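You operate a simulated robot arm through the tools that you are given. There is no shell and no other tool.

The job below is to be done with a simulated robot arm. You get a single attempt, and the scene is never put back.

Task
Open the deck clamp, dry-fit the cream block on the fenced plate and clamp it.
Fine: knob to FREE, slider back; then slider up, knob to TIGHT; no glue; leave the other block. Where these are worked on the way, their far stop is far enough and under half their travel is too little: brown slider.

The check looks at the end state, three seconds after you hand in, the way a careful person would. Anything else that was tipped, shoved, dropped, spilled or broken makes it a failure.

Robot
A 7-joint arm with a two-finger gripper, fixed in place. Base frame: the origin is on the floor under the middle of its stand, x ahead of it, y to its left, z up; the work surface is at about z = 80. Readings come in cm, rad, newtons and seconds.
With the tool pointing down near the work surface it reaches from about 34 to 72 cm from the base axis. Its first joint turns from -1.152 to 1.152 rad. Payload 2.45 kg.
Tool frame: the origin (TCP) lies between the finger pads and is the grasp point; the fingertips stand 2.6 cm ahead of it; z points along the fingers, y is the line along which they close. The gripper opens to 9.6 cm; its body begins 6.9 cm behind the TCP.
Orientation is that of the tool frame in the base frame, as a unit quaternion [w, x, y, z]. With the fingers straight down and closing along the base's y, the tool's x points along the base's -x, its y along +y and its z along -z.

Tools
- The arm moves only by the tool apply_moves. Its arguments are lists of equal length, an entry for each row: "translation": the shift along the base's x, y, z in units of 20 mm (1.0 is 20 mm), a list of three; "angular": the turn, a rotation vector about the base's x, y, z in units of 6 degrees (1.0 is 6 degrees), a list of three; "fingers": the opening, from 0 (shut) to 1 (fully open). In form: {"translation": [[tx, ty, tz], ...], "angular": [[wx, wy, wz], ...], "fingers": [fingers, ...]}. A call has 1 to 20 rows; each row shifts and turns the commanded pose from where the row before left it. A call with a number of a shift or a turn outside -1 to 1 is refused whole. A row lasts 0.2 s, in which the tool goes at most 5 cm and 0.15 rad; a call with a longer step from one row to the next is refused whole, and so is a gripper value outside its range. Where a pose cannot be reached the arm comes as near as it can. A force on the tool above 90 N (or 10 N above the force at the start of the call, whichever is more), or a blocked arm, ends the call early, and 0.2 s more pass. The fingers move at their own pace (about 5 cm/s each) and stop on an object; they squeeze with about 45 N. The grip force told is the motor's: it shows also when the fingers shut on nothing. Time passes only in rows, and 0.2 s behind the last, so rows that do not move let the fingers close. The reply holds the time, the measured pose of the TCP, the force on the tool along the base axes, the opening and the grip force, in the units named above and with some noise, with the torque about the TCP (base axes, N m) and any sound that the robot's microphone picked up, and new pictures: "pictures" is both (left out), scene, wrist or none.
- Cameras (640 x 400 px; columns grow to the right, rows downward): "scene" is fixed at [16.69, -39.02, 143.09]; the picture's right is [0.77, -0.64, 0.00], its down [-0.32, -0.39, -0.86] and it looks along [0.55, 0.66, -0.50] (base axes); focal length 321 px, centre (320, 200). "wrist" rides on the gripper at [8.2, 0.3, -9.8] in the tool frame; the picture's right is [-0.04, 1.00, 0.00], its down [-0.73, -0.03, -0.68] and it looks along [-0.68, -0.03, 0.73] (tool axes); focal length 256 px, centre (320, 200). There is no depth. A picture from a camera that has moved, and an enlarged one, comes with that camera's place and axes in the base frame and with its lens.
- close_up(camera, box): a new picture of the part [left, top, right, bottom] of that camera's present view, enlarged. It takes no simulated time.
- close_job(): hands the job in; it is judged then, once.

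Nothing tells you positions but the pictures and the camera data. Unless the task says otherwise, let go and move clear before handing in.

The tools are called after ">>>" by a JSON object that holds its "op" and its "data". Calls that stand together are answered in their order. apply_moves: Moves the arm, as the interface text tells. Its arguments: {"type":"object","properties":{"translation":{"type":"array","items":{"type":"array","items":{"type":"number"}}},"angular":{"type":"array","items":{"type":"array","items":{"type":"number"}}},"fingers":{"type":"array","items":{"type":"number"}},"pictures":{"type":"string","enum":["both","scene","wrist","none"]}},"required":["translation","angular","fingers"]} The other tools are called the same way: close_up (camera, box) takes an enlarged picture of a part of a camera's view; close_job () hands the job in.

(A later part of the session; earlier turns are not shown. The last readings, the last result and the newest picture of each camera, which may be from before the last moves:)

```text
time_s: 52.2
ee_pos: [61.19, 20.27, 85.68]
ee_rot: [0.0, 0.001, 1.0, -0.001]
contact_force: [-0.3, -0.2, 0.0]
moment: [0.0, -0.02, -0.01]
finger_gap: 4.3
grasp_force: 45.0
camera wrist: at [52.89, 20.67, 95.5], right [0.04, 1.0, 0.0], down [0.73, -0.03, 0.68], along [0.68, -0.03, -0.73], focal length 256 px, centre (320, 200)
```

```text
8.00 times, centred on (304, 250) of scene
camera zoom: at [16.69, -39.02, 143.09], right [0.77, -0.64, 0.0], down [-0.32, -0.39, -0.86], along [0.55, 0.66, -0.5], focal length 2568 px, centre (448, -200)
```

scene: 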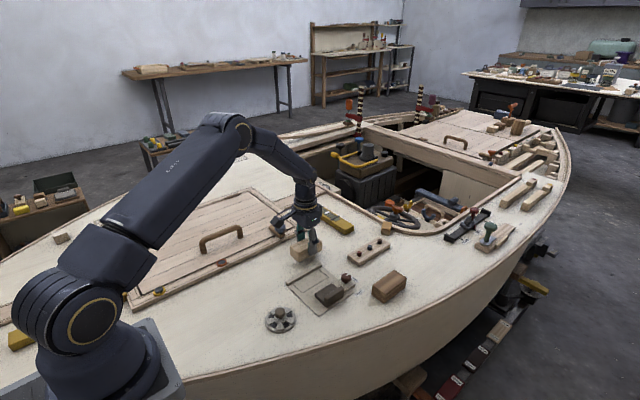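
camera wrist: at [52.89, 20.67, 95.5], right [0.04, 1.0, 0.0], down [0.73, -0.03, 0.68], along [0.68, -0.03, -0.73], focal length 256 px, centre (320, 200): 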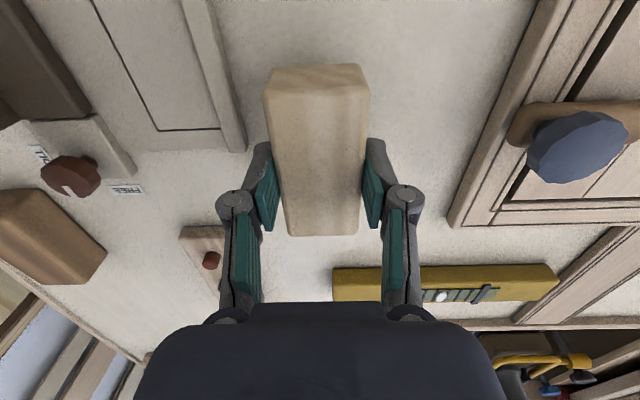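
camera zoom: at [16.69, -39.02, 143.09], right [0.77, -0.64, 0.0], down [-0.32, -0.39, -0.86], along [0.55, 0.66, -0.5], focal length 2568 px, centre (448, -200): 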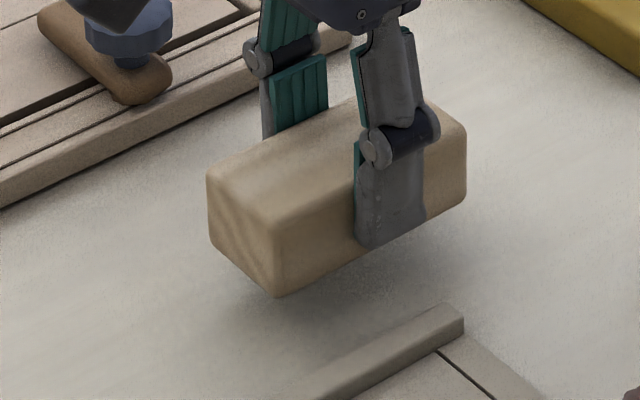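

The block holds in the upright grip. I raise it and carry it over the outlined bay, aiming about 0.3 cm short of the fence.

>>> {"op": "apply_moves", "data": {"translation": [[0, 0, 0.6], [0, 0, 0.9], [0, 0, 0.6], [-0.3, -0.5, 0], [-0.45, -0.8, 0], [-0.45, -0.8, 0], [-0.45, -0.8, 0], [-0.45, -0.8, 0], [-0.375, -0.6, 0], [0, 0, 0]], "angular": [[0, 0, 0], [0, 0, 0], [0, 0, 0], [0, 0, 0], [0, 0, 0], [0, 0, 0], [0, 0, 0], [0, 0, 0], [0, 0, 0], [0, 0, 0]], "fingers": [0, 0, 0, 0, 0, 0, 0, 0, 0, 0]}}

>>> {"op": "close_up", "data": {"camera": "scene", "box": [264, 235, 376, 305]}}

>>> {"op": "close_up", "data": {"camera": "wrist", "box": [160, 0, 480, 200]}}

```text
time_s: 54.4
ee_pos: [56.12, 11.82, 90.09]
ee_rot: [-0.001, 0.001, 1.0, 0.0]
contact_force: [0.0, 0.0, -0.9]
moment: [-0.02, -0.01, -0.02]
finger_gap: 4.29
grasp_force: 45.1
camera wrist: at [47.93, 12.07, 99.87], right [0.04, 1.0, 0.0], down [0.73, -0.03, 0.68], along [0.68, -0.03, -0.73], focal length 256 px, centre (320, 200)
```

scene: 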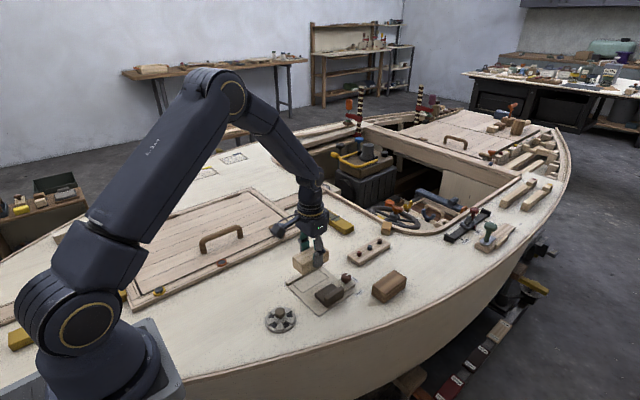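
wrist: 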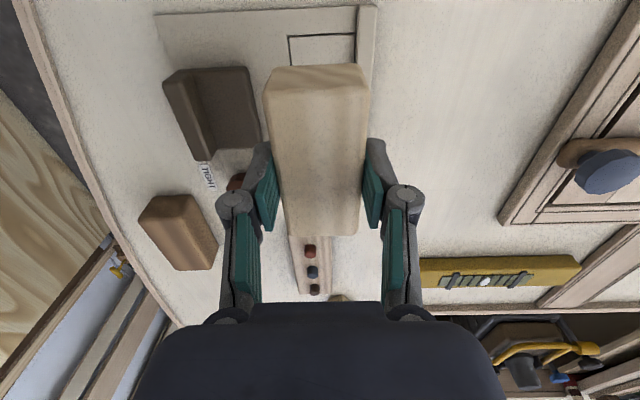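

```text
5.71 times, centred on (320, 270) of scene
camera zoom: at [16.69, -39.02, 143.09], right [0.77, -0.64, 0.0], down [-0.32, -0.39, -0.86], along [0.55, 0.66, -0.5], focal length 1834 px, centre (320, -200)
```

zoom: 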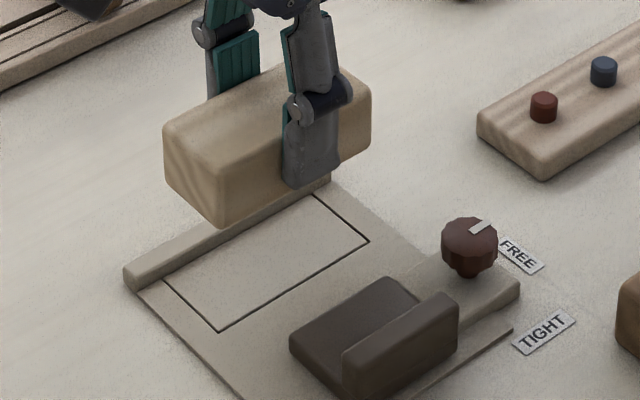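

```text
2.00 times, centred on (320, 100) of wrist
camera zoom: at [47.93, 12.07, 99.87], right [0.04, 1.0, 0.0], down [0.73, -0.03, 0.68], along [0.68, -0.03, -0.73], focal length 512 px, centre (320, 400)
```

zoom: 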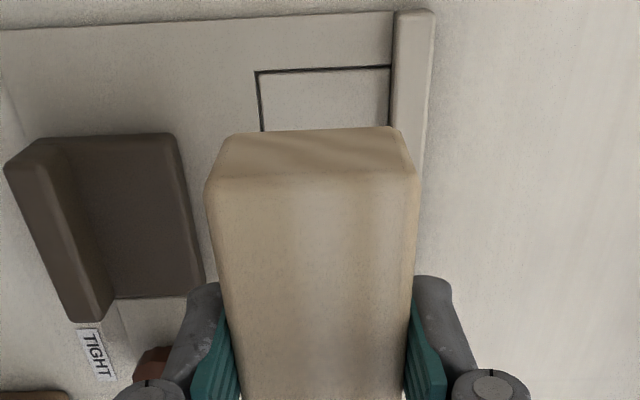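

The block is aligned with the bay, with about 0.26 cm to the fence. I descend to just above the plate.

>>> {"op": "apply_moves", "data": {"translation": [[0, 0, -0.5], [0, 0, -0.7], [0, 0, -0.7], [0, 0, -0.5], [0, 0, -0.25], [0, 0, 0]], "angular": [[0, 0, 0], [0, 0, 0], [0, 0, 0], [0, 0, 0], [0, 0, 0], [0, 0, 0]], "fingers": [0, 0, 0, 0, 0, 0]}}

>>> {"op": "close_up", "data": {"camera": "scene", "box": [264, 245, 376, 315]}}

>>> {"op": "close_up", "data": {"camera": "wrist", "box": [160, 20, 480, 220]}}

```text
time_s: 55.8
ee_pos: [56.25, 11.88, 84.61]
ee_rot: [0.0, 0.0, 1.0, 0.0]
contact_force: [0.3, -0.7, -1.9]
moment: [-0.01, 0.0, 0.04]
finger_gap: 4.27
grasp_force: 45.3
camera wrist: at [48.0, 12.13, 94.44], right [0.04, 1.0, 0.0], down [0.73, -0.03, 0.68], along [0.68, -0.03, -0.73], focal length 256 px, centre (320, 200)
```

scene: 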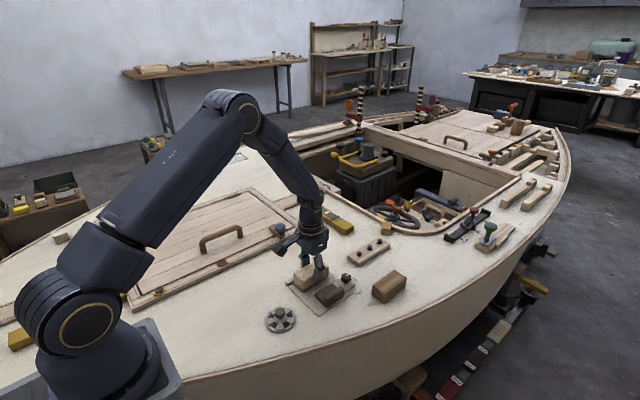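
wrist: 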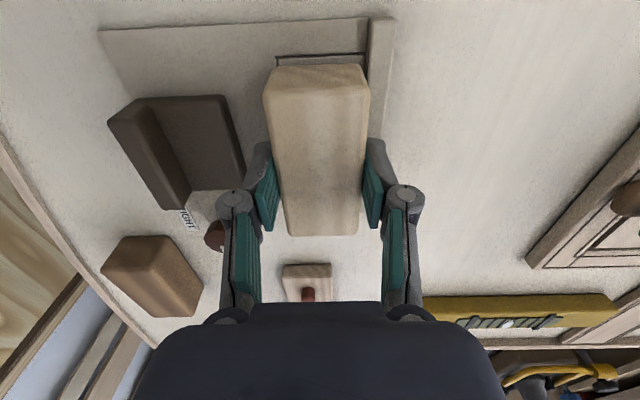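

```text
5.71 times, centred on (320, 280) of scene
camera zoom: at [16.69, -39.02, 143.09], right [0.77, -0.64, 0.0], down [-0.32, -0.39, -0.86], along [0.55, 0.66, -0.5], focal length 1834 px, centre (320, -257)
```

zoom: 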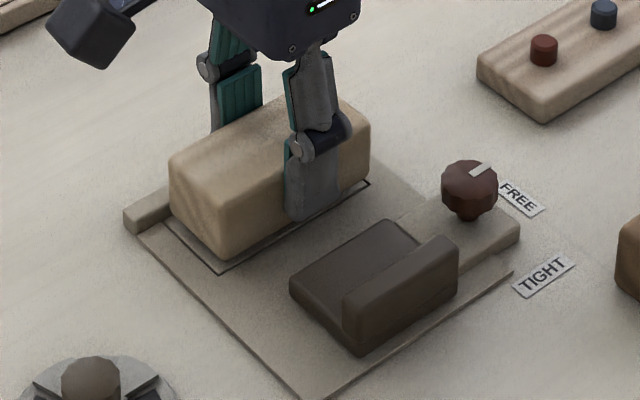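

```text
2.00 times, centred on (320, 120) of wrist
camera zoom: at [48.0, 12.13, 94.44], right [0.04, 1.0, 0.0], down [0.73, -0.03, 0.68], along [0.68, -0.03, -0.73], focal length 512 px, centre (320, 360)
```

zoom: 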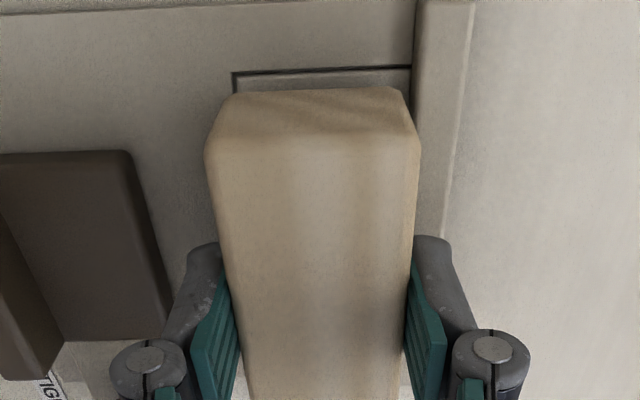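

The alignment looks good. I centre it slightly in x and ease down in small steps until it touches the plate.

>>> {"op": "apply_moves", "data": {"translation": [[-0.06, 0, -0.08], [0, 0, -0.07], [0, 0, -0.05], [0, 0, -0.05], [0, 0, 0]], "angular": [[0, 0, 0], [0, 0, 0], [0, 0, 0], [0, 0, 0], [0, 0, 0]], "fingers": [0, 0, 0, 0, 0], "pictures": "none"}}

```text
time_s: 57.0
ee_pos: [56.02, 11.81, 84.08]
ee_rot: [0.0, 0.0, 1.0, 0.0]
contact_force: [-0.2, 0.3, -0.2]
moment: [-0.01, -0.01, 0.02]
finger_gap: 4.3
grasp_force: 44.9
```

>>> {"op": "apply_moves", "data": {"translation": [[0, 0, -0.05], [0, 0, -0.05], [0, 0, 0]], "angular": [[0, 0, 0], [0, 0, 0], [0, 0, 0]], "fingers": [0, 0, 0], "pictures": "none"}}

>>> {"op": "close_up", "data": {"camera": "scene", "box": [280, 255, 360, 305]}}

```text
time_s: 57.8
ee_pos: [56.01, 11.77, 84.05]
ee_rot: [0.001, -0.001, 1.0, 0.0]
contact_force: [-4.1, -1.0, 17.3]
moment: [-0.17, 0.47, -0.01]
finger_gap: 4.32
grasp_force: 45.2
```

```text
8.00 times, centred on (320, 280) of scene
camera zoom: at [16.65, -39.03, 143.09], right [0.77, -0.64, 0.0], down [-0.32, -0.39, -0.86], along [0.55, 0.66, -0.5], focal length 2568 px, centre (320, -440)
```

zoom: 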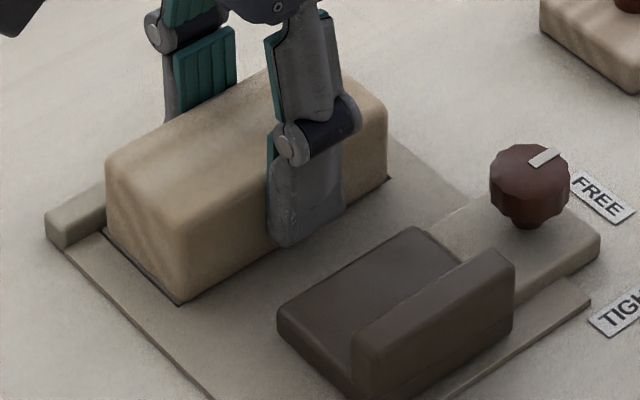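

The block is seated on the plate inside the outline. While it is held I nudge it gently toward the fence.

>>> {"op": "apply_moves", "data": {"translation": [[0, 0, 0.05], [0, 0.05, 0], [0, 0.05, 0], [0, 0, 0]], "angular": [[0, 0, 0], [0, 0, 0], [0, 0, 0], [0, 0, 0]], "fingers": [0, 0, 0, 0], "pictures": "none"}}

```text
time_s: 58.8
ee_pos: [56.17, 11.92, 84.01]
ee_rot: [0.001, 0.0, 1.0, -0.001]
contact_force: [0.6, -5.4, 8.8]
moment: [-0.18, -0.14, -0.06]
finger_gap: 4.28
grasp_force: 45.1
```

>>> {"op": "apply_moves", "data": {"translation": [[0, 0.04, 0], [0, 0.03, 0], [0, 0, 0]], "angular": [[0, 0, 0], [0, 0, 0], [0, 0, 0]], "fingers": [0, 0, 0], "pictures": "wrist"}}

>>> {"op": "close_up", "data": {"camera": "wrist", "box": [240, 20, 440, 145]}}

```text
time_s: 59.6
ee_pos: [56.17, 12.08, 83.95]
ee_rot: [0.0, -0.001, 1.0, 0.0]
contact_force: [0.1, -4.3, 11.3]
moment: [-0.12, -0.16, -0.06]
finger_gap: 4.33
grasp_force: 45.2
camera wrist: at [47.82, 12.36, 93.83], right [0.04, 1.0, 0.0], down [0.73, -0.03, 0.68], along [0.68, -0.03, -0.73], focal length 256 px, centre (320, 200)
```

wrist: 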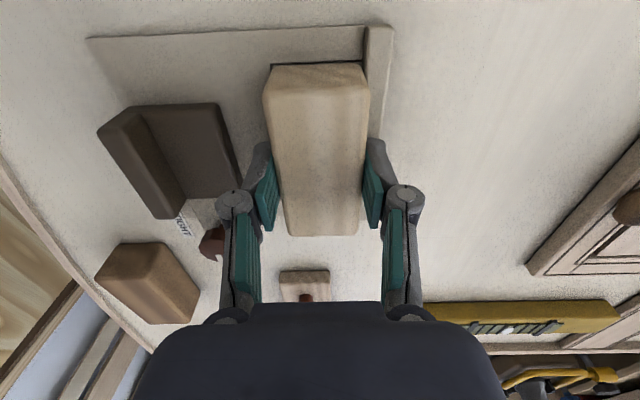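

```text
3.20 times, centred on (340, 82) of wrist
camera zoom: at [47.82, 12.36, 93.83], right [0.04, 1.0, 0.0], down [0.73, -0.03, 0.68], along [0.68, -0.03, -0.73], focal length 819 px, centre (256, 576)
```

zoom: 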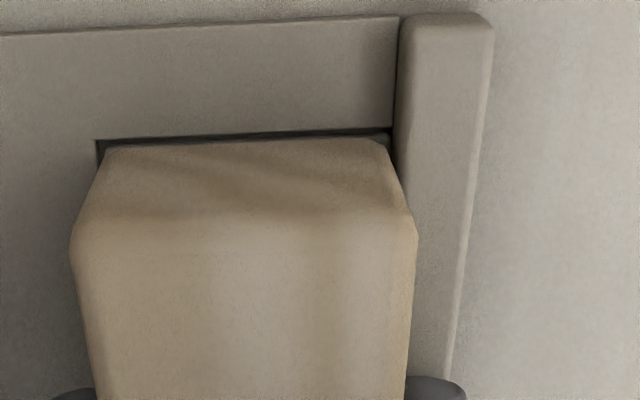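

The block is right at the fence. I release it and rise.

>>> {"op": "apply_moves", "data": {"translation": [[0, 0, 0.03], [0, 0, 0], [0, 0, 0], [0, 0, 0.4], [0, 0, 0.8], [0, 0, 1], [0, 0, 1], [0, 0, 0.8], [0, 0, 0]], "angular": [[0, 0, 0], [0, 0, 0], [0, 0, 0], [0, 0, 0], [0, 0, 0], [0, 0, 0], [0, 0, 0], [0, 0, 0], [0, 0, 0]], "fingers": [0, 0.56, 0.56, 0.56, 0.56, 0.56, 0.56, 0.56, 0.56]}}

>>> {"op": "close_up", "data": {"camera": "scene", "box": [280, 255, 376, 315]}}

>>> {"op": "close_up", "data": {"camera": "wrist", "box": [200, 0, 440, 150]}}

```text
time_s: 61.6
ee_pos: [56.17, 12.07, 92.18]
ee_rot: [0.0, 0.0, 1.0, 0.0]
contact_force: [-0.1, -0.1, -0.3]
moment: [-0.01, -0.01, -0.04]
finger_gap: 5.39
grasp_force: 0.0
camera wrist: at [47.88, 12.37, 101.83], right [0.04, 1.0, 0.0], down [0.73, -0.03, 0.68], along [0.68, -0.03, -0.73], focal length 256 px, centre (320, 200)
```

scene: 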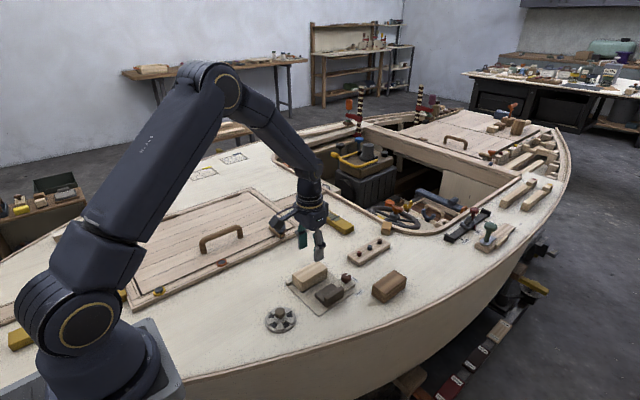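
wrist: 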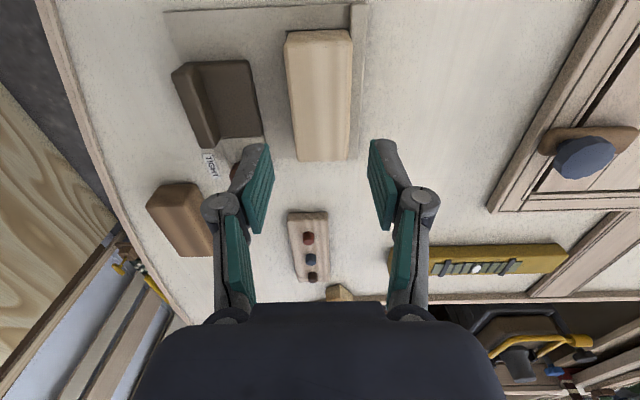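

```text
6.67 times, centred on (328, 285) of scene
camera zoom: at [16.69, -39.02, 143.09], right [0.77, -0.64, 0.0], down [-0.32, -0.39, -0.86], along [0.55, 0.66, -0.5], focal length 2140 px, centre (267, -367)
```

zoom: 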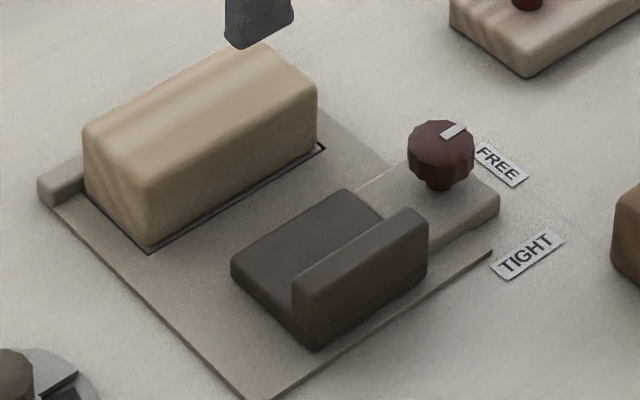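

```text
2.67 times, centred on (320, 75) of wrist
camera zoom: at [47.88, 12.37, 101.83], right [0.04, 1.0, 0.0], down [0.73, -0.03, 0.68], along [0.68, -0.03, -0.73], focal length 683 px, centre (320, 533)
```

zoom: 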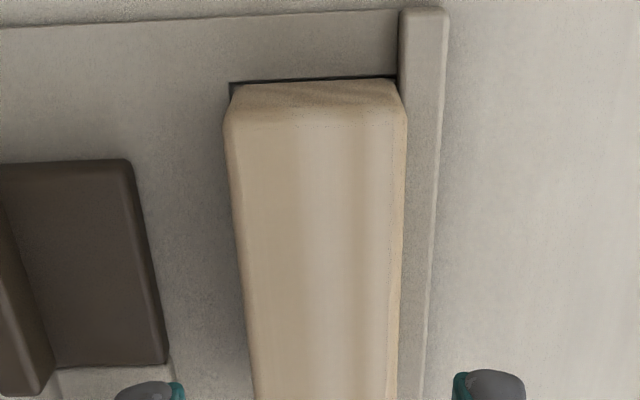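

The block is seated square in its outline against the fence. Next I close the fingers and come down on the outer (-y) side of the slider, ready to push it up.

>>> {"op": "apply_moves", "data": {"translation": [[-0.02, -0.742, 0], [-0.02, -0.742, 0], [-0.02, -0.742, 0], [-0.02, -0.742, 0], [-0.02, -0.742, 0], [-0.03, -0.742, 0], [-0.03, -0.742, 0], [-0.03, -0.742, 0], [0, 0, -0.8], [0, 0, -0.9], [0, 0, -0.9], [0, 0, -0.4], [0, 0, 0]], "angular": [[0, 0, 0], [0, 0, 0], [0, 0, 0], [0, 0, 0], [0, 0, 0], [0, 0, 0], [0, 0, 0], [0, 0, 0], [0, 0, 0], [0, 0, 0], [0, 0, 0], [0, 0, 0], [0, 0, 0]], "fingers": [0.4, 0.2, 0, 0, 0, 0, 0, 0, 0, 0, 0, 0, 0]}}

>>> {"op": "close_up", "data": {"camera": "scene", "box": [280, 245, 392, 315]}}

>>> {"op": "close_up", "data": {"camera": "wrist", "box": [240, 50, 480, 200]}}

```text
time_s: 64.4
ee_pos: [55.61, 0.28, 85.88]
ee_rot: [0.0, 0.0, 1.0, -0.001]
contact_force: [-0.1, -0.2, 0.0]
moment: [0.02, -0.01, 0.01]
finger_gap: 0.0
grasp_force: 28.2
camera wrist: at [47.4, 0.57, 95.77], right [0.04, 1.0, 0.0], down [0.73, -0.03, 0.68], along [0.68, -0.03, -0.73], focal length 256 px, centre (320, 200)
```

scene: 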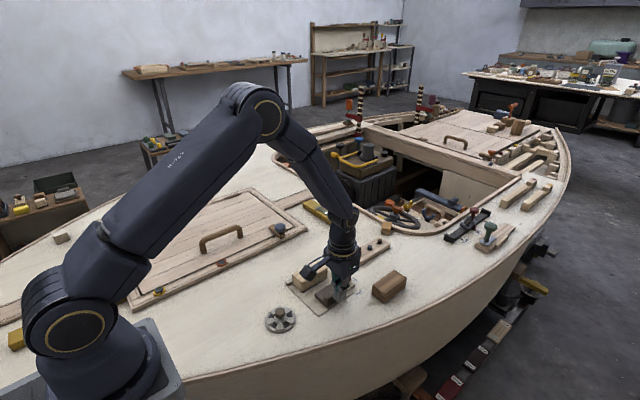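
wrist: 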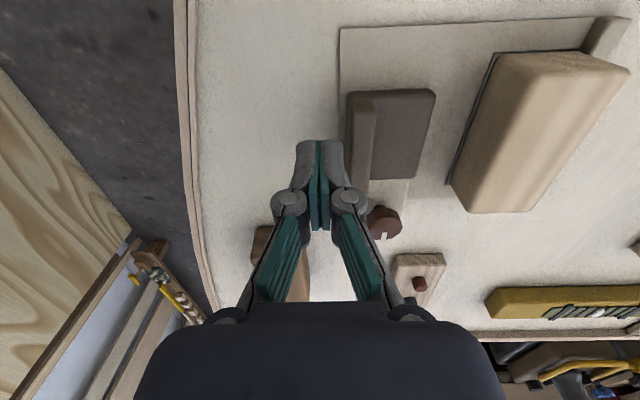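

```text
5.71 times, centred on (336, 280) of scene
camera zoom: at [16.69, -39.02, 143.09], right [0.77, -0.64, 0.0], down [-0.32, -0.39, -0.86], along [0.55, 0.66, -0.5], focal length 1834 px, centre (229, -257)
```

zoom: 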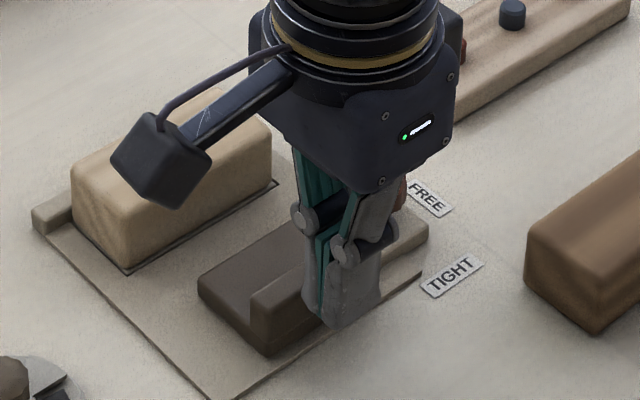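

```text
2.67 times, centred on (360, 125) of wrist
camera zoom: at [47.4, 0.57, 95.77], right [0.04, 1.0, 0.0], down [0.73, -0.03, 0.68], along [0.68, -0.03, -0.73], focal length 683 px, centre (213, 400)
```

zoom: 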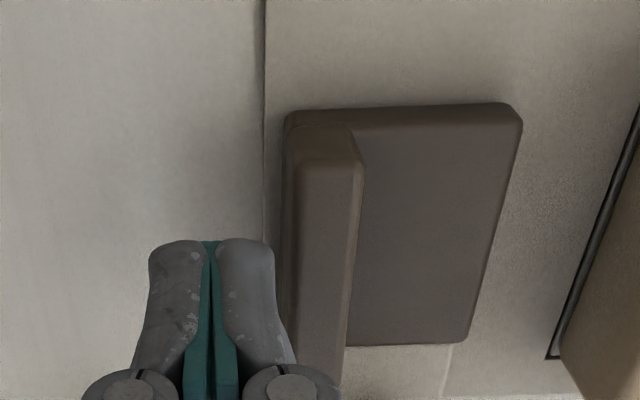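

The closed fingers are about 0.3 cm outside the slider's outer face. I lower to z about 83.8, which keeps the knuckles above the handle.

>>> {"op": "apply_moves", "data": {"translation": [[0, -0.05, -0.5], [0, 0, -0.5], [0, 0, 0]], "angular": [[0, 0, 0], [0, 0, 0], [0, 0, 0]], "fingers": [0, 0, 0]}}

>>> {"op": "close_up", "data": {"camera": "scene", "box": [290, 255, 386, 315]}}

```text
time_s: 65.2
ee_pos: [55.71, 0.21, 84.04]
ee_rot: [0.0, 0.0, 1.0, -0.001]
contact_force: [-0.4, -0.2, -0.4]
moment: [-0.01, -0.04, 0.01]
finger_gap: 0.01
grasp_force: 28.2
camera wrist: at [47.39, 0.52, 93.9], right [0.04, 1.0, 0.0], down [0.73, -0.03, 0.68], along [0.68, -0.03, -0.73], focal length 256 px, centre (320, 200)
```

scene: 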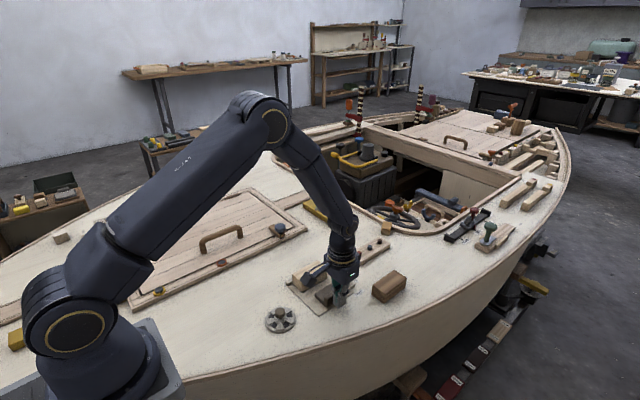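
wrist: 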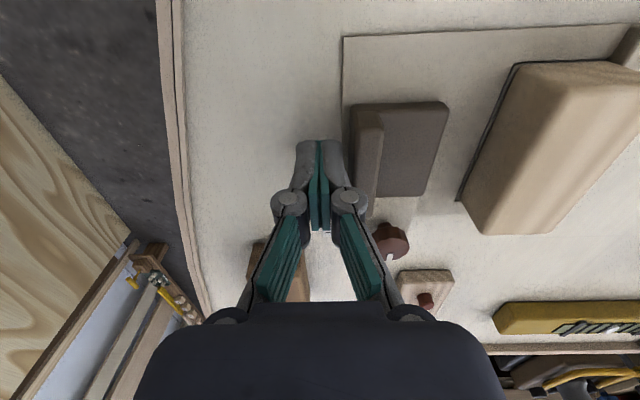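

```text
6.67 times, centred on (338, 285) of scene
camera zoom: at [16.69, -39.02, 143.09], right [0.77, -0.64, 0.0], down [-0.32, -0.39, -0.86], along [0.55, 0.66, -0.5], focal length 2140 px, centre (200, -367)
```

zoom: 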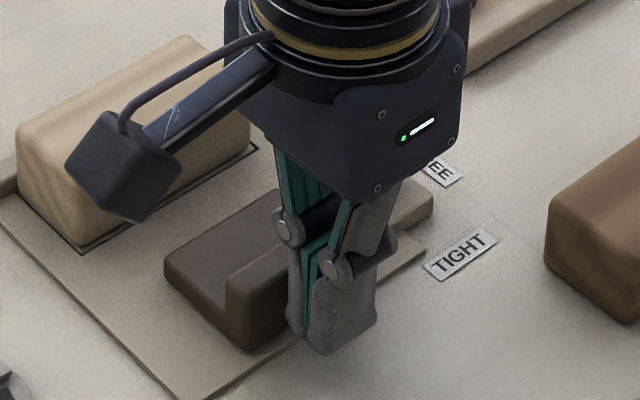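

Positioned behind the slider. I push it up toward the block in small steps.

>>> {"op": "apply_moves", "data": {"translation": [[0, 0.2, 0], [0, 0.2, 0], [0, 0.2, 0], [0, 0.2, 0], [0, 0.2, 0], [0, 0.2, 0], [0, 0.2, 0], [0, 0, 0]], "angular": [[0, 0, 0], [0, 0, 0], [0, 0, 0], [0, 0, 0], [0, 0, 0], [0, 0, 0], [0, 0, 0], [0, 0, 0]], "fingers": [0, 0, 0, 0, 0, 0, 0, 0]}}

>>> {"op": "close_up", "data": {"camera": "wrist", "box": [280, 40, 520, 190]}}

```text
time_s: 67.0
ee_pos: [55.69, 3.08, 84.07]
ee_rot: [0.0, 0.0, 1.0, 0.0]
contact_force: [0.3, -1.0, 1.4]
moment: [0.03, -0.01, -0.05]
finger_gap: 0.01
grasp_force: 28.6
camera wrist: at [47.38, 3.38, 93.9], right [0.04, 1.0, 0.0], down [0.73, -0.03, 0.68], along [0.68, -0.03, -0.73], focal length 256 px, centre (320, 200)
```

scene: 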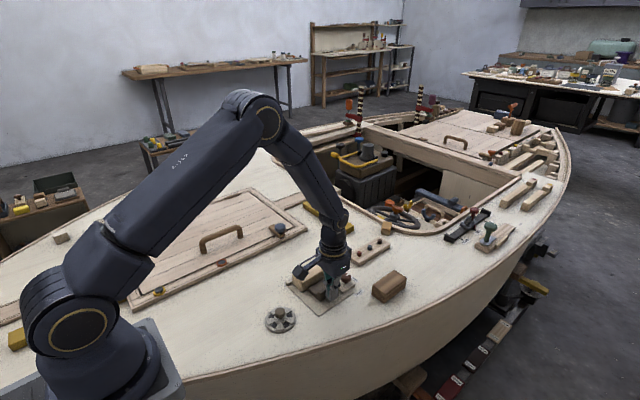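
wrist: 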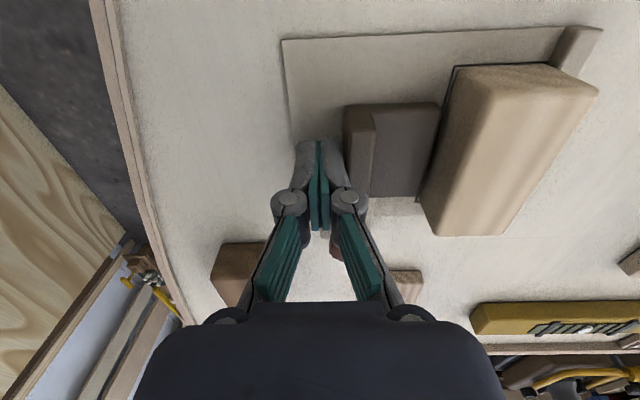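

```text
2.67 times, centred on (400, 115) of wrist
camera zoom: at [47.38, 3.38, 93.9], right [0.04, 1.0, 0.0], down [0.73, -0.03, 0.68], along [0.68, -0.03, -0.73], focal length 683 px, centre (107, 427)
```

zoom: 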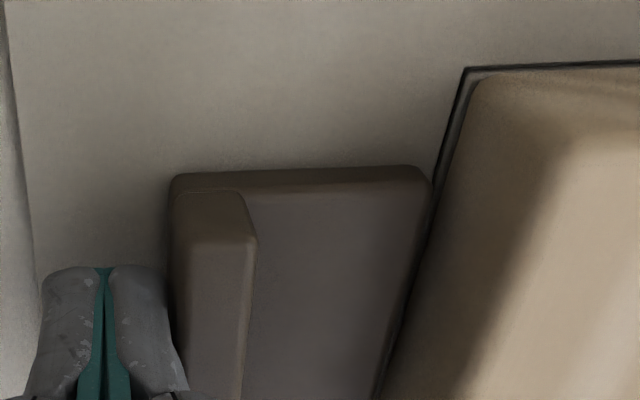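

The slider is nearly at the block. I continue in very small steps and watch for the contact force.

>>> {"op": "apply_moves", "data": {"translation": [[0, 0.08, 0], [0, 0.08, 0], [0, 0.08, 0], [0, 0, 0]], "angular": [[0, 0, 0], [0, 0, 0], [0, 0, 0], [0, 0, 0]], "fingers": [0, 0, 0, 0], "pictures": "wrist"}}

>>> {"op": "close_up", "data": {"camera": "wrist", "box": [280, 40, 520, 190]}}

```text
time_s: 68.0
ee_pos: [55.75, 3.32, 83.97]
ee_rot: [0.0, 0.001, 1.0, 0.0]
contact_force: [-0.8, -1.0, 1.1]
moment: [0.02, -0.02, 0.01]
finger_gap: 0.01
grasp_force: 28.2
camera wrist: at [47.43, 3.78, 93.88], right [0.04, 1.0, 0.0], down [0.73, -0.03, 0.68], along [0.68, -0.03, -0.73], focal length 256 px, centre (320, 200)
```

wrist: 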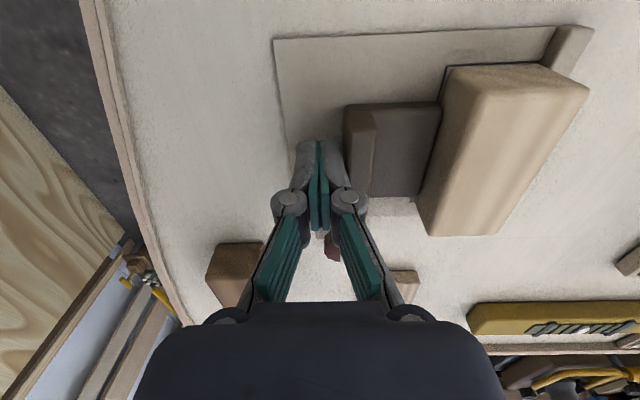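

```text
2.67 times, centred on (400, 115) of wrist
camera zoom: at [47.43, 3.78, 93.88], right [0.04, 1.0, 0.0], down [0.73, -0.03, 0.68], along [0.68, -0.03, -0.73], focal length 683 px, centre (107, 427)
```

zoom: 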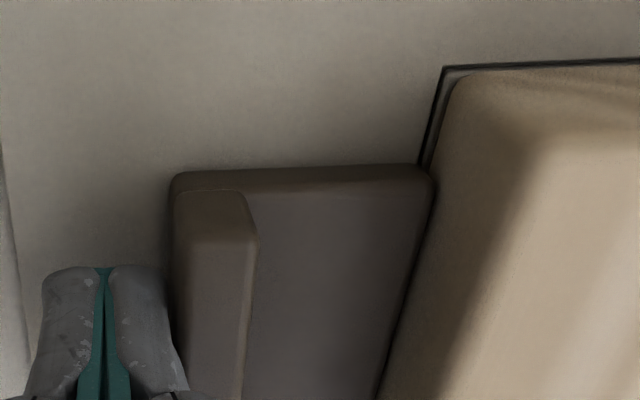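

>>> {"op": "apply_moves", "data": {"translation": [[0, 0.06, 0], [0, 0.06, 0], [0, 0.06, 0], [0, 0, 0]], "angular": [[0, 0, 0], [0, 0, 0], [0, 0, 0], [0, 0, 0]], "fingers": [0, 0, 0, 0], "pictures": "wrist"}}

>>> {"op": "close_up", "data": {"camera": "wrist", "box": [280, 40, 520, 190]}}

```text
time_s: 69.0
ee_pos: [55.64, 3.6, 84.12]
ee_rot: [0.0, 0.001, 1.0, -0.001]
contact_force: [-1.2, -13.9, 5.5]
moment: [-0.04, 0.03, 0.0]
finger_gap: 0.0
grasp_force: 28.8
camera wrist: at [47.43, 3.98, 93.95], right [0.04, 1.0, 0.0], down [0.73, -0.03, 0.68], along [0.68, -0.03, -0.73], focal length 256 px, centre (320, 200)
```

wrist: 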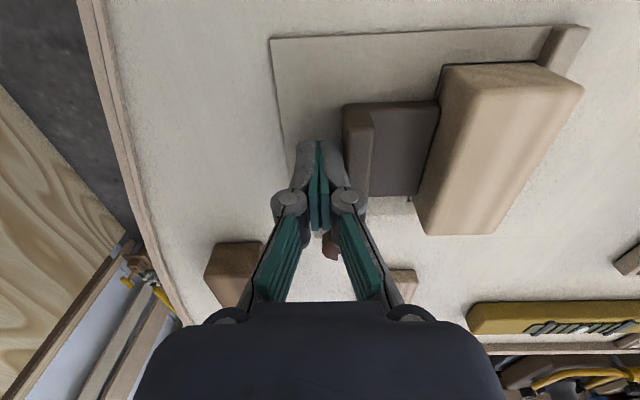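

```text
2.67 times, centred on (400, 115) of wrist
camera zoom: at [47.43, 3.98, 93.95], right [0.04, 1.0, 0.0], down [0.73, -0.03, 0.68], along [0.68, -0.03, -0.73], focal length 683 px, centre (107, 427)
```

zoom: 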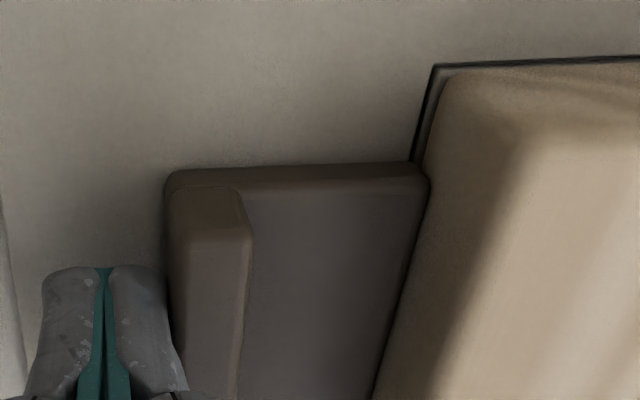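

The slider has met the block (about 14 N back). I take one slightly firmer press to seat the block against the fence.

>>> {"op": "apply_moves", "data": {"translation": [[0, 0.04, 0], [0, 0.03, 0], [0, 0, 0]], "angular": [[0, 0, 0], [0, 0, 0], [0, 0, 0]], "fingers": [0, 0, 0], "pictures": "wrist"}}

>>> {"op": "close_up", "data": {"camera": "wrist", "box": [380, 10, 620, 160]}}

```text
time_s: 69.8
ee_pos: [55.72, 3.71, 84.16]
ee_rot: [0.001, 0.001, 1.0, -0.002]
contact_force: [-1.3, -24.3, 11.2]
moment: [-0.05, -0.02, -0.03]
finger_gap: 0.01
grasp_force: 27.5
camera wrist: at [47.42, 4.04, 93.96], right [0.04, 1.0, 0.0], down [0.73, -0.03, 0.68], along [0.68, -0.03, -0.73], focal length 256 px, centre (320, 200)
```

wrist: 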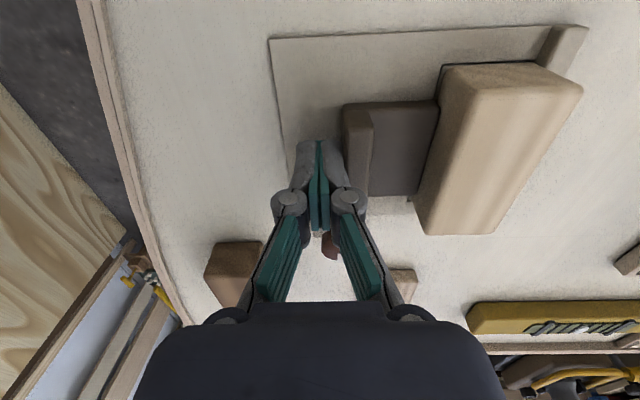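

```text
2.67 times, centred on (500, 85) of wrist
camera zoom: at [47.42, 4.04, 93.96], right [0.04, 1.0, 0.0], down [0.73, -0.03, 0.68], along [0.68, -0.03, -0.73], focal length 683 px, centre (-160, 507)
```

zoom: 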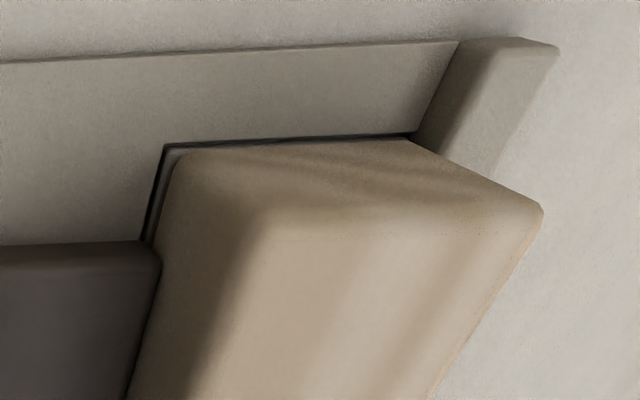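

The slider is clamped against the block, which is against the fence (24 N). I back off, rise, and go over the knob with the gripper yawed +30°, ready to turn it back to TIGHT.

>>> {"op": "apply_moves", "data": {"translation": [[0, -0.15, 0], [0, -0.2, 0], [0, 0, 0.6], [0, 0, 0.9], [0, 0, 1], [0, 0, 1], [0, 0, 1], [0, 0, 0.5], [0.6, 0.14, 0], [0.6, 0.14, 0], [0.7, 0.16, 0], [0.7, 0.16, 0], [0.65, 0.14, 0], [0, 0, 0]], "angular": [[0, 0, 0], [0, 0, 0], [0, 0, 0], [0, 0, 0], [0, 0, 0], [0, 0, 0], [0, 0, 0], [0, 0, 0], [0, 0, 1], [0, 0, 1], [0, 0, 1], [0, 0, 1], [0, 0, 1], [0, 0, 0]], "fingers": [0, 0, 0, 0, 0, 0, 0.2, 0.42, 0.42, 0.42, 0.42, 0.42, 0.42, 0.42]}}

>>> {"op": "close_up", "data": {"camera": "scene", "box": [280, 255, 376, 315]}}

>>> {"op": "close_up", "data": {"camera": "wrist", "box": [264, 60, 376, 130]}}

```text
time_s: 72.8
ee_pos: [62.15, 4.67, 93.97]
ee_rot: [0.0, -0.26, 0.966, 0.0]
contact_force: [-0.7, 0.4, -0.4]
moment: [0.01, -0.01, -0.01]
finger_gap: 4.02
grasp_force: 0.1
camera wrist: at [54.88, 0.84, 103.84], right [-0.47, 0.88, 0.0], down [0.65, 0.34, 0.68], along [0.6, 0.32, -0.73], focal length 256 px, centre (320, 200)
```

scene: 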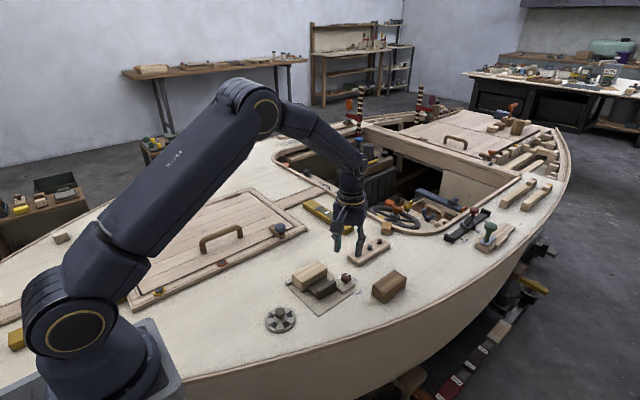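
wrist: 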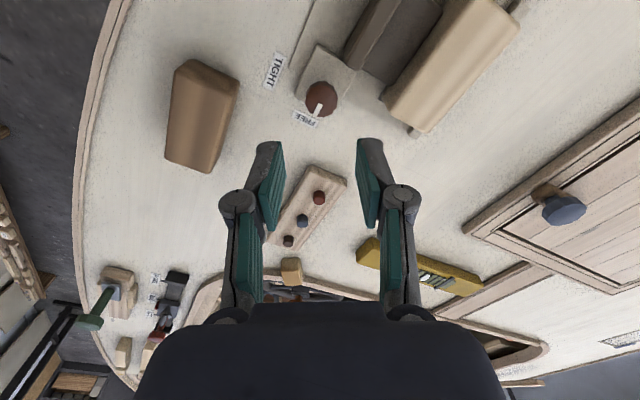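

```text
6.67 times, centred on (328, 285) of scene
camera zoom: at [16.69, -39.02, 143.09], right [0.77, -0.64, 0.0], down [-0.32, -0.39, -0.86], along [0.55, 0.66, -0.5], focal length 2140 px, centre (267, -367)
```

zoom: 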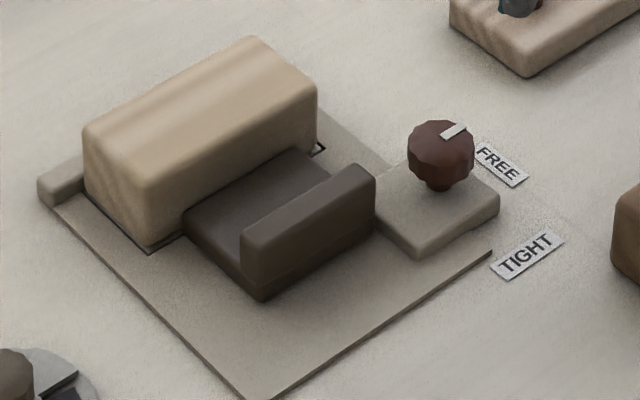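

```text
5.71 times, centred on (320, 95) of wrist
camera zoom: at [54.88, 0.84, 103.84], right [-0.47, 0.88, 0.0], down [0.65, 0.34, 0.68], along [0.6, 0.32, -0.73], focal length 1463 px, centre (320, 800)
```

zoom: 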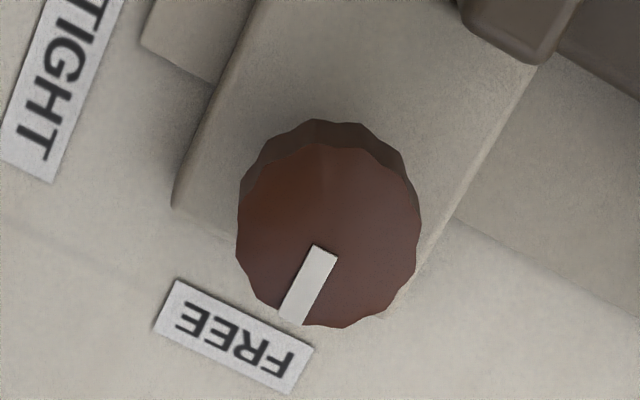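

The slider sits tight against the block. The knob is almost exactly under the tool, so I fine-centre to (62.2, 4.8) and go down over it.

>>> {"op": "apply_moves", "data": {"translation": [[0.025, 0.065, -0.5], [0, 0, -0.9], [0, 0, -0.9], [0, 0, -0.9], [0, 0, -0.9], [0, 0, -0.6], [0, 0, -0.3], [0, 0, 0]], "angular": [[0, 0, 0], [0, 0, 0], [0, 0, 0], [0, 0, 0], [0, 0, 0], [0, 0, 0], [0, 0, 0], [0, 0, 0]], "fingers": [0.42, 0.42, 0.42, 0.42, 0.42, 0.42, 0.42, 0.42]}}

>>> {"op": "close_up", "data": {"camera": "wrist", "box": [240, 110, 400, 210]}}

```text
time_s: 74.6
ee_pos: [62.26, 4.91, 84.07]
ee_rot: [-0.001, -0.259, 0.966, 0.0]
contact_force: [-0.3, 0.8, -1.0]
moment: [0.0, 0.02, 0.0]
finger_gap: 4.04
grasp_force: 0.0
camera wrist: at [54.93, 1.05, 93.94], right [-0.47, 0.89, 0.0], down [0.65, 0.34, 0.68], along [0.6, 0.32, -0.73], focal length 256 px, centre (320, 200)
```

scene: 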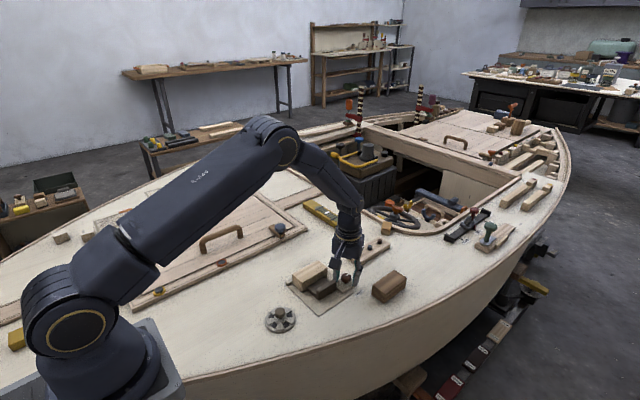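
wrist: 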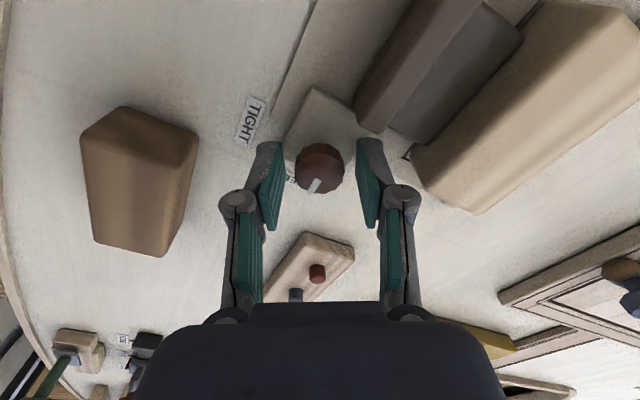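

```text
4.00 times, centred on (320, 160) of wrist
camera zoom: at [54.93, 1.05, 93.94], right [-0.47, 0.89, 0.0], down [0.65, 0.34, 0.68], along [0.6, 0.32, -0.73], focal length 1024 px, centre (320, 360)
```

zoom: 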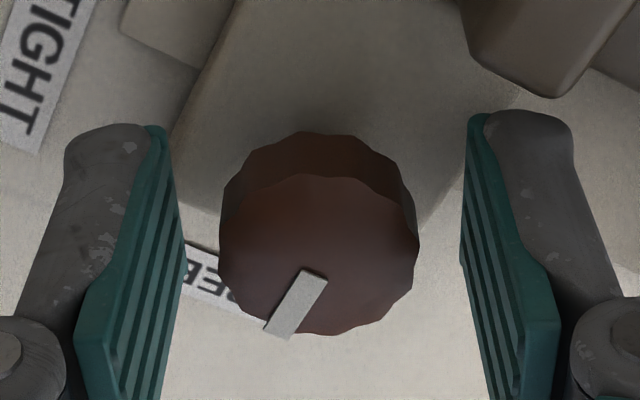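

The knob is centred between the pads. I close on it.

>>> {"op": "apply_moves", "data": {"translation": [[0, 0, -0.05], [0, 0, 0], [0, 0, 0], [0, 0, 0], [0, 0, 0]], "angular": [[0, 0, 0], [0, 0, 0], [0, 0, 0], [0, 0, 0], [0, 0, 0]], "fingers": [0.42, 0, 0, 0, 0], "pictures": "none"}}

```text
time_s: 75.8
ee_pos: [62.32, 4.94, 84.09]
ee_rot: [0.0, -0.258, 0.966, 0.0]
contact_force: [1.2, -0.7, -0.6]
moment: [0.0, -0.04, -0.09]
finger_gap: 2.48
grasp_force: 44.9
```

The knob is gripped. I turn it -90° back to TIGHT.

>>> {"op": "apply_moves", "data": {"translation": [[0, 0, 0], [0, 0, 0], [0, 0, 0], [0, 0, 0], [0, 0, 0], [0, 0, 0], [0, 0, 0], [0, 0, 0], [0, 0, 0], [0, 0, 0], [0, 0, 0], [0, 0, 0], [0, 0, 0], [0, 0, 0], [0, 0, 0], [0, 0, 0], [0, 0, 0], [0, 0, 0], [0, 0, 0]], "angular": [[0, 0, -0.4], [0, 0, -0.8], [0, 0, -0.8], [0, 0, -0.9], [0, 0, -0.9], [0, 0, -0.9], [0, 0, -0.9], [0, 0, -0.9], [0, 0, -0.9], [0, 0, -0.9], [0, 0, -0.9], [0, 0, -0.9], [0, 0, -0.9], [0, 0, -0.9], [0, 0, -0.9], [0, 0, -0.9], [0, 0, -0.8], [0, 0, -0.5], [0, 0, 0]], "fingers": [0, 0, 0, 0, 0, 0, 0, 0, 0, 0, 0, 0, 0, 0, 0, 0, 0, 0, 0]}}

>>> {"op": "close_up", "data": {"camera": "wrist", "box": [240, 110, 400, 210]}}

>>> {"op": "close_up", "data": {"camera": "scene", "box": [280, 245, 392, 315]}}

```text
time_s: 79.8
ee_pos: [62.27, 4.86, 84.0]
ee_rot: [0.001, 0.501, 0.866, 0.0]
contact_force: [-0.6, -16.8, 17.9]
moment: [-0.09, 0.03, 0.0]
finger_gap: 2.46
grasp_force: 45.1
camera wrist: at [58.36, 11.98, 93.83], right [0.89, 0.46, 0.0], down [0.34, -0.65, 0.68], along [0.31, -0.6, -0.73], focal length 256 px, centre (320, 200)
```

scene: 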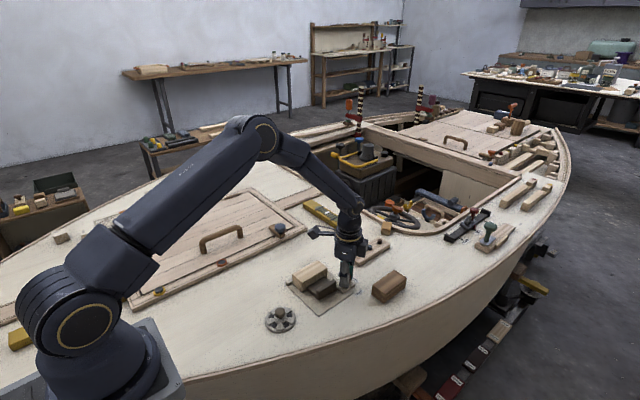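
wrist: 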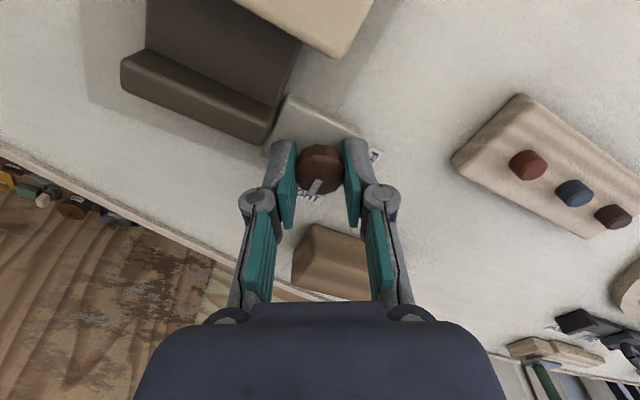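

```text
4.00 times, centred on (320, 160) of wrist
camera zoom: at [58.36, 11.98, 93.83], right [0.89, 0.46, 0.0], down [0.34, -0.65, 0.68], along [0.31, -0.6, -0.73], focal length 1024 px, centre (320, 360)
```

zoom: 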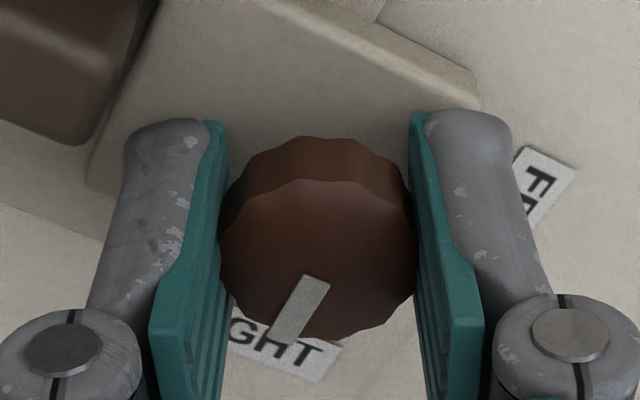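

```text
5.71 times, centred on (336, 280) of scene
camera zoom: at [16.65, -39.07, 143.08], right [0.77, -0.64, 0.0], down [-0.32, -0.39, -0.86], along [0.55, 0.66, -0.5], focal length 1834 px, centre (229, -257)
```

zoom: 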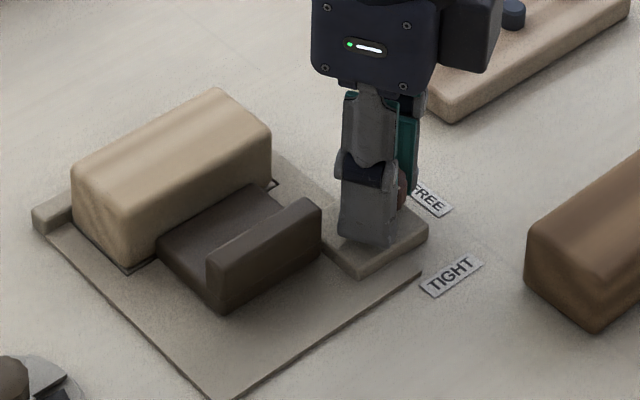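

The mark now points at TIGHT. I nudge it slightly further to make sure it is at its stop.

>>> {"op": "apply_moves", "data": {"translation": [[0, 0, 0], [0, 0, 0]], "angular": [[0, 0, -0.5], [0, 0, 0]], "fingers": [0, 0], "pictures": "none"}}

>>> {"op": "close_up", "data": {"camera": "wrist", "box": [240, 110, 400, 210]}}

```text
time_s: 80.4
ee_pos: [62.11, 4.75, 84.06]
ee_rot: [0.001, 0.523, 0.852, 0.0]
contact_force: [-3.1, -16.3, 18.6]
moment: [-0.55, -0.02, 0.18]
finger_gap: 2.45
grasp_force: 45.2
```

```text
4.00 times, centred on (320, 160) of wrist
camera zoom: at [58.72, 12.2, 93.82], right [0.91, 0.42, 0.0], down [0.31, -0.67, 0.68], along [0.28, -0.62, -0.73], focal length 1024 px, centre (320, 360)
```

zoom: 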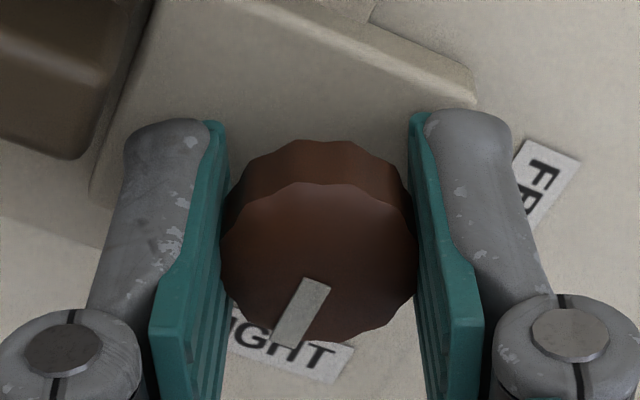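

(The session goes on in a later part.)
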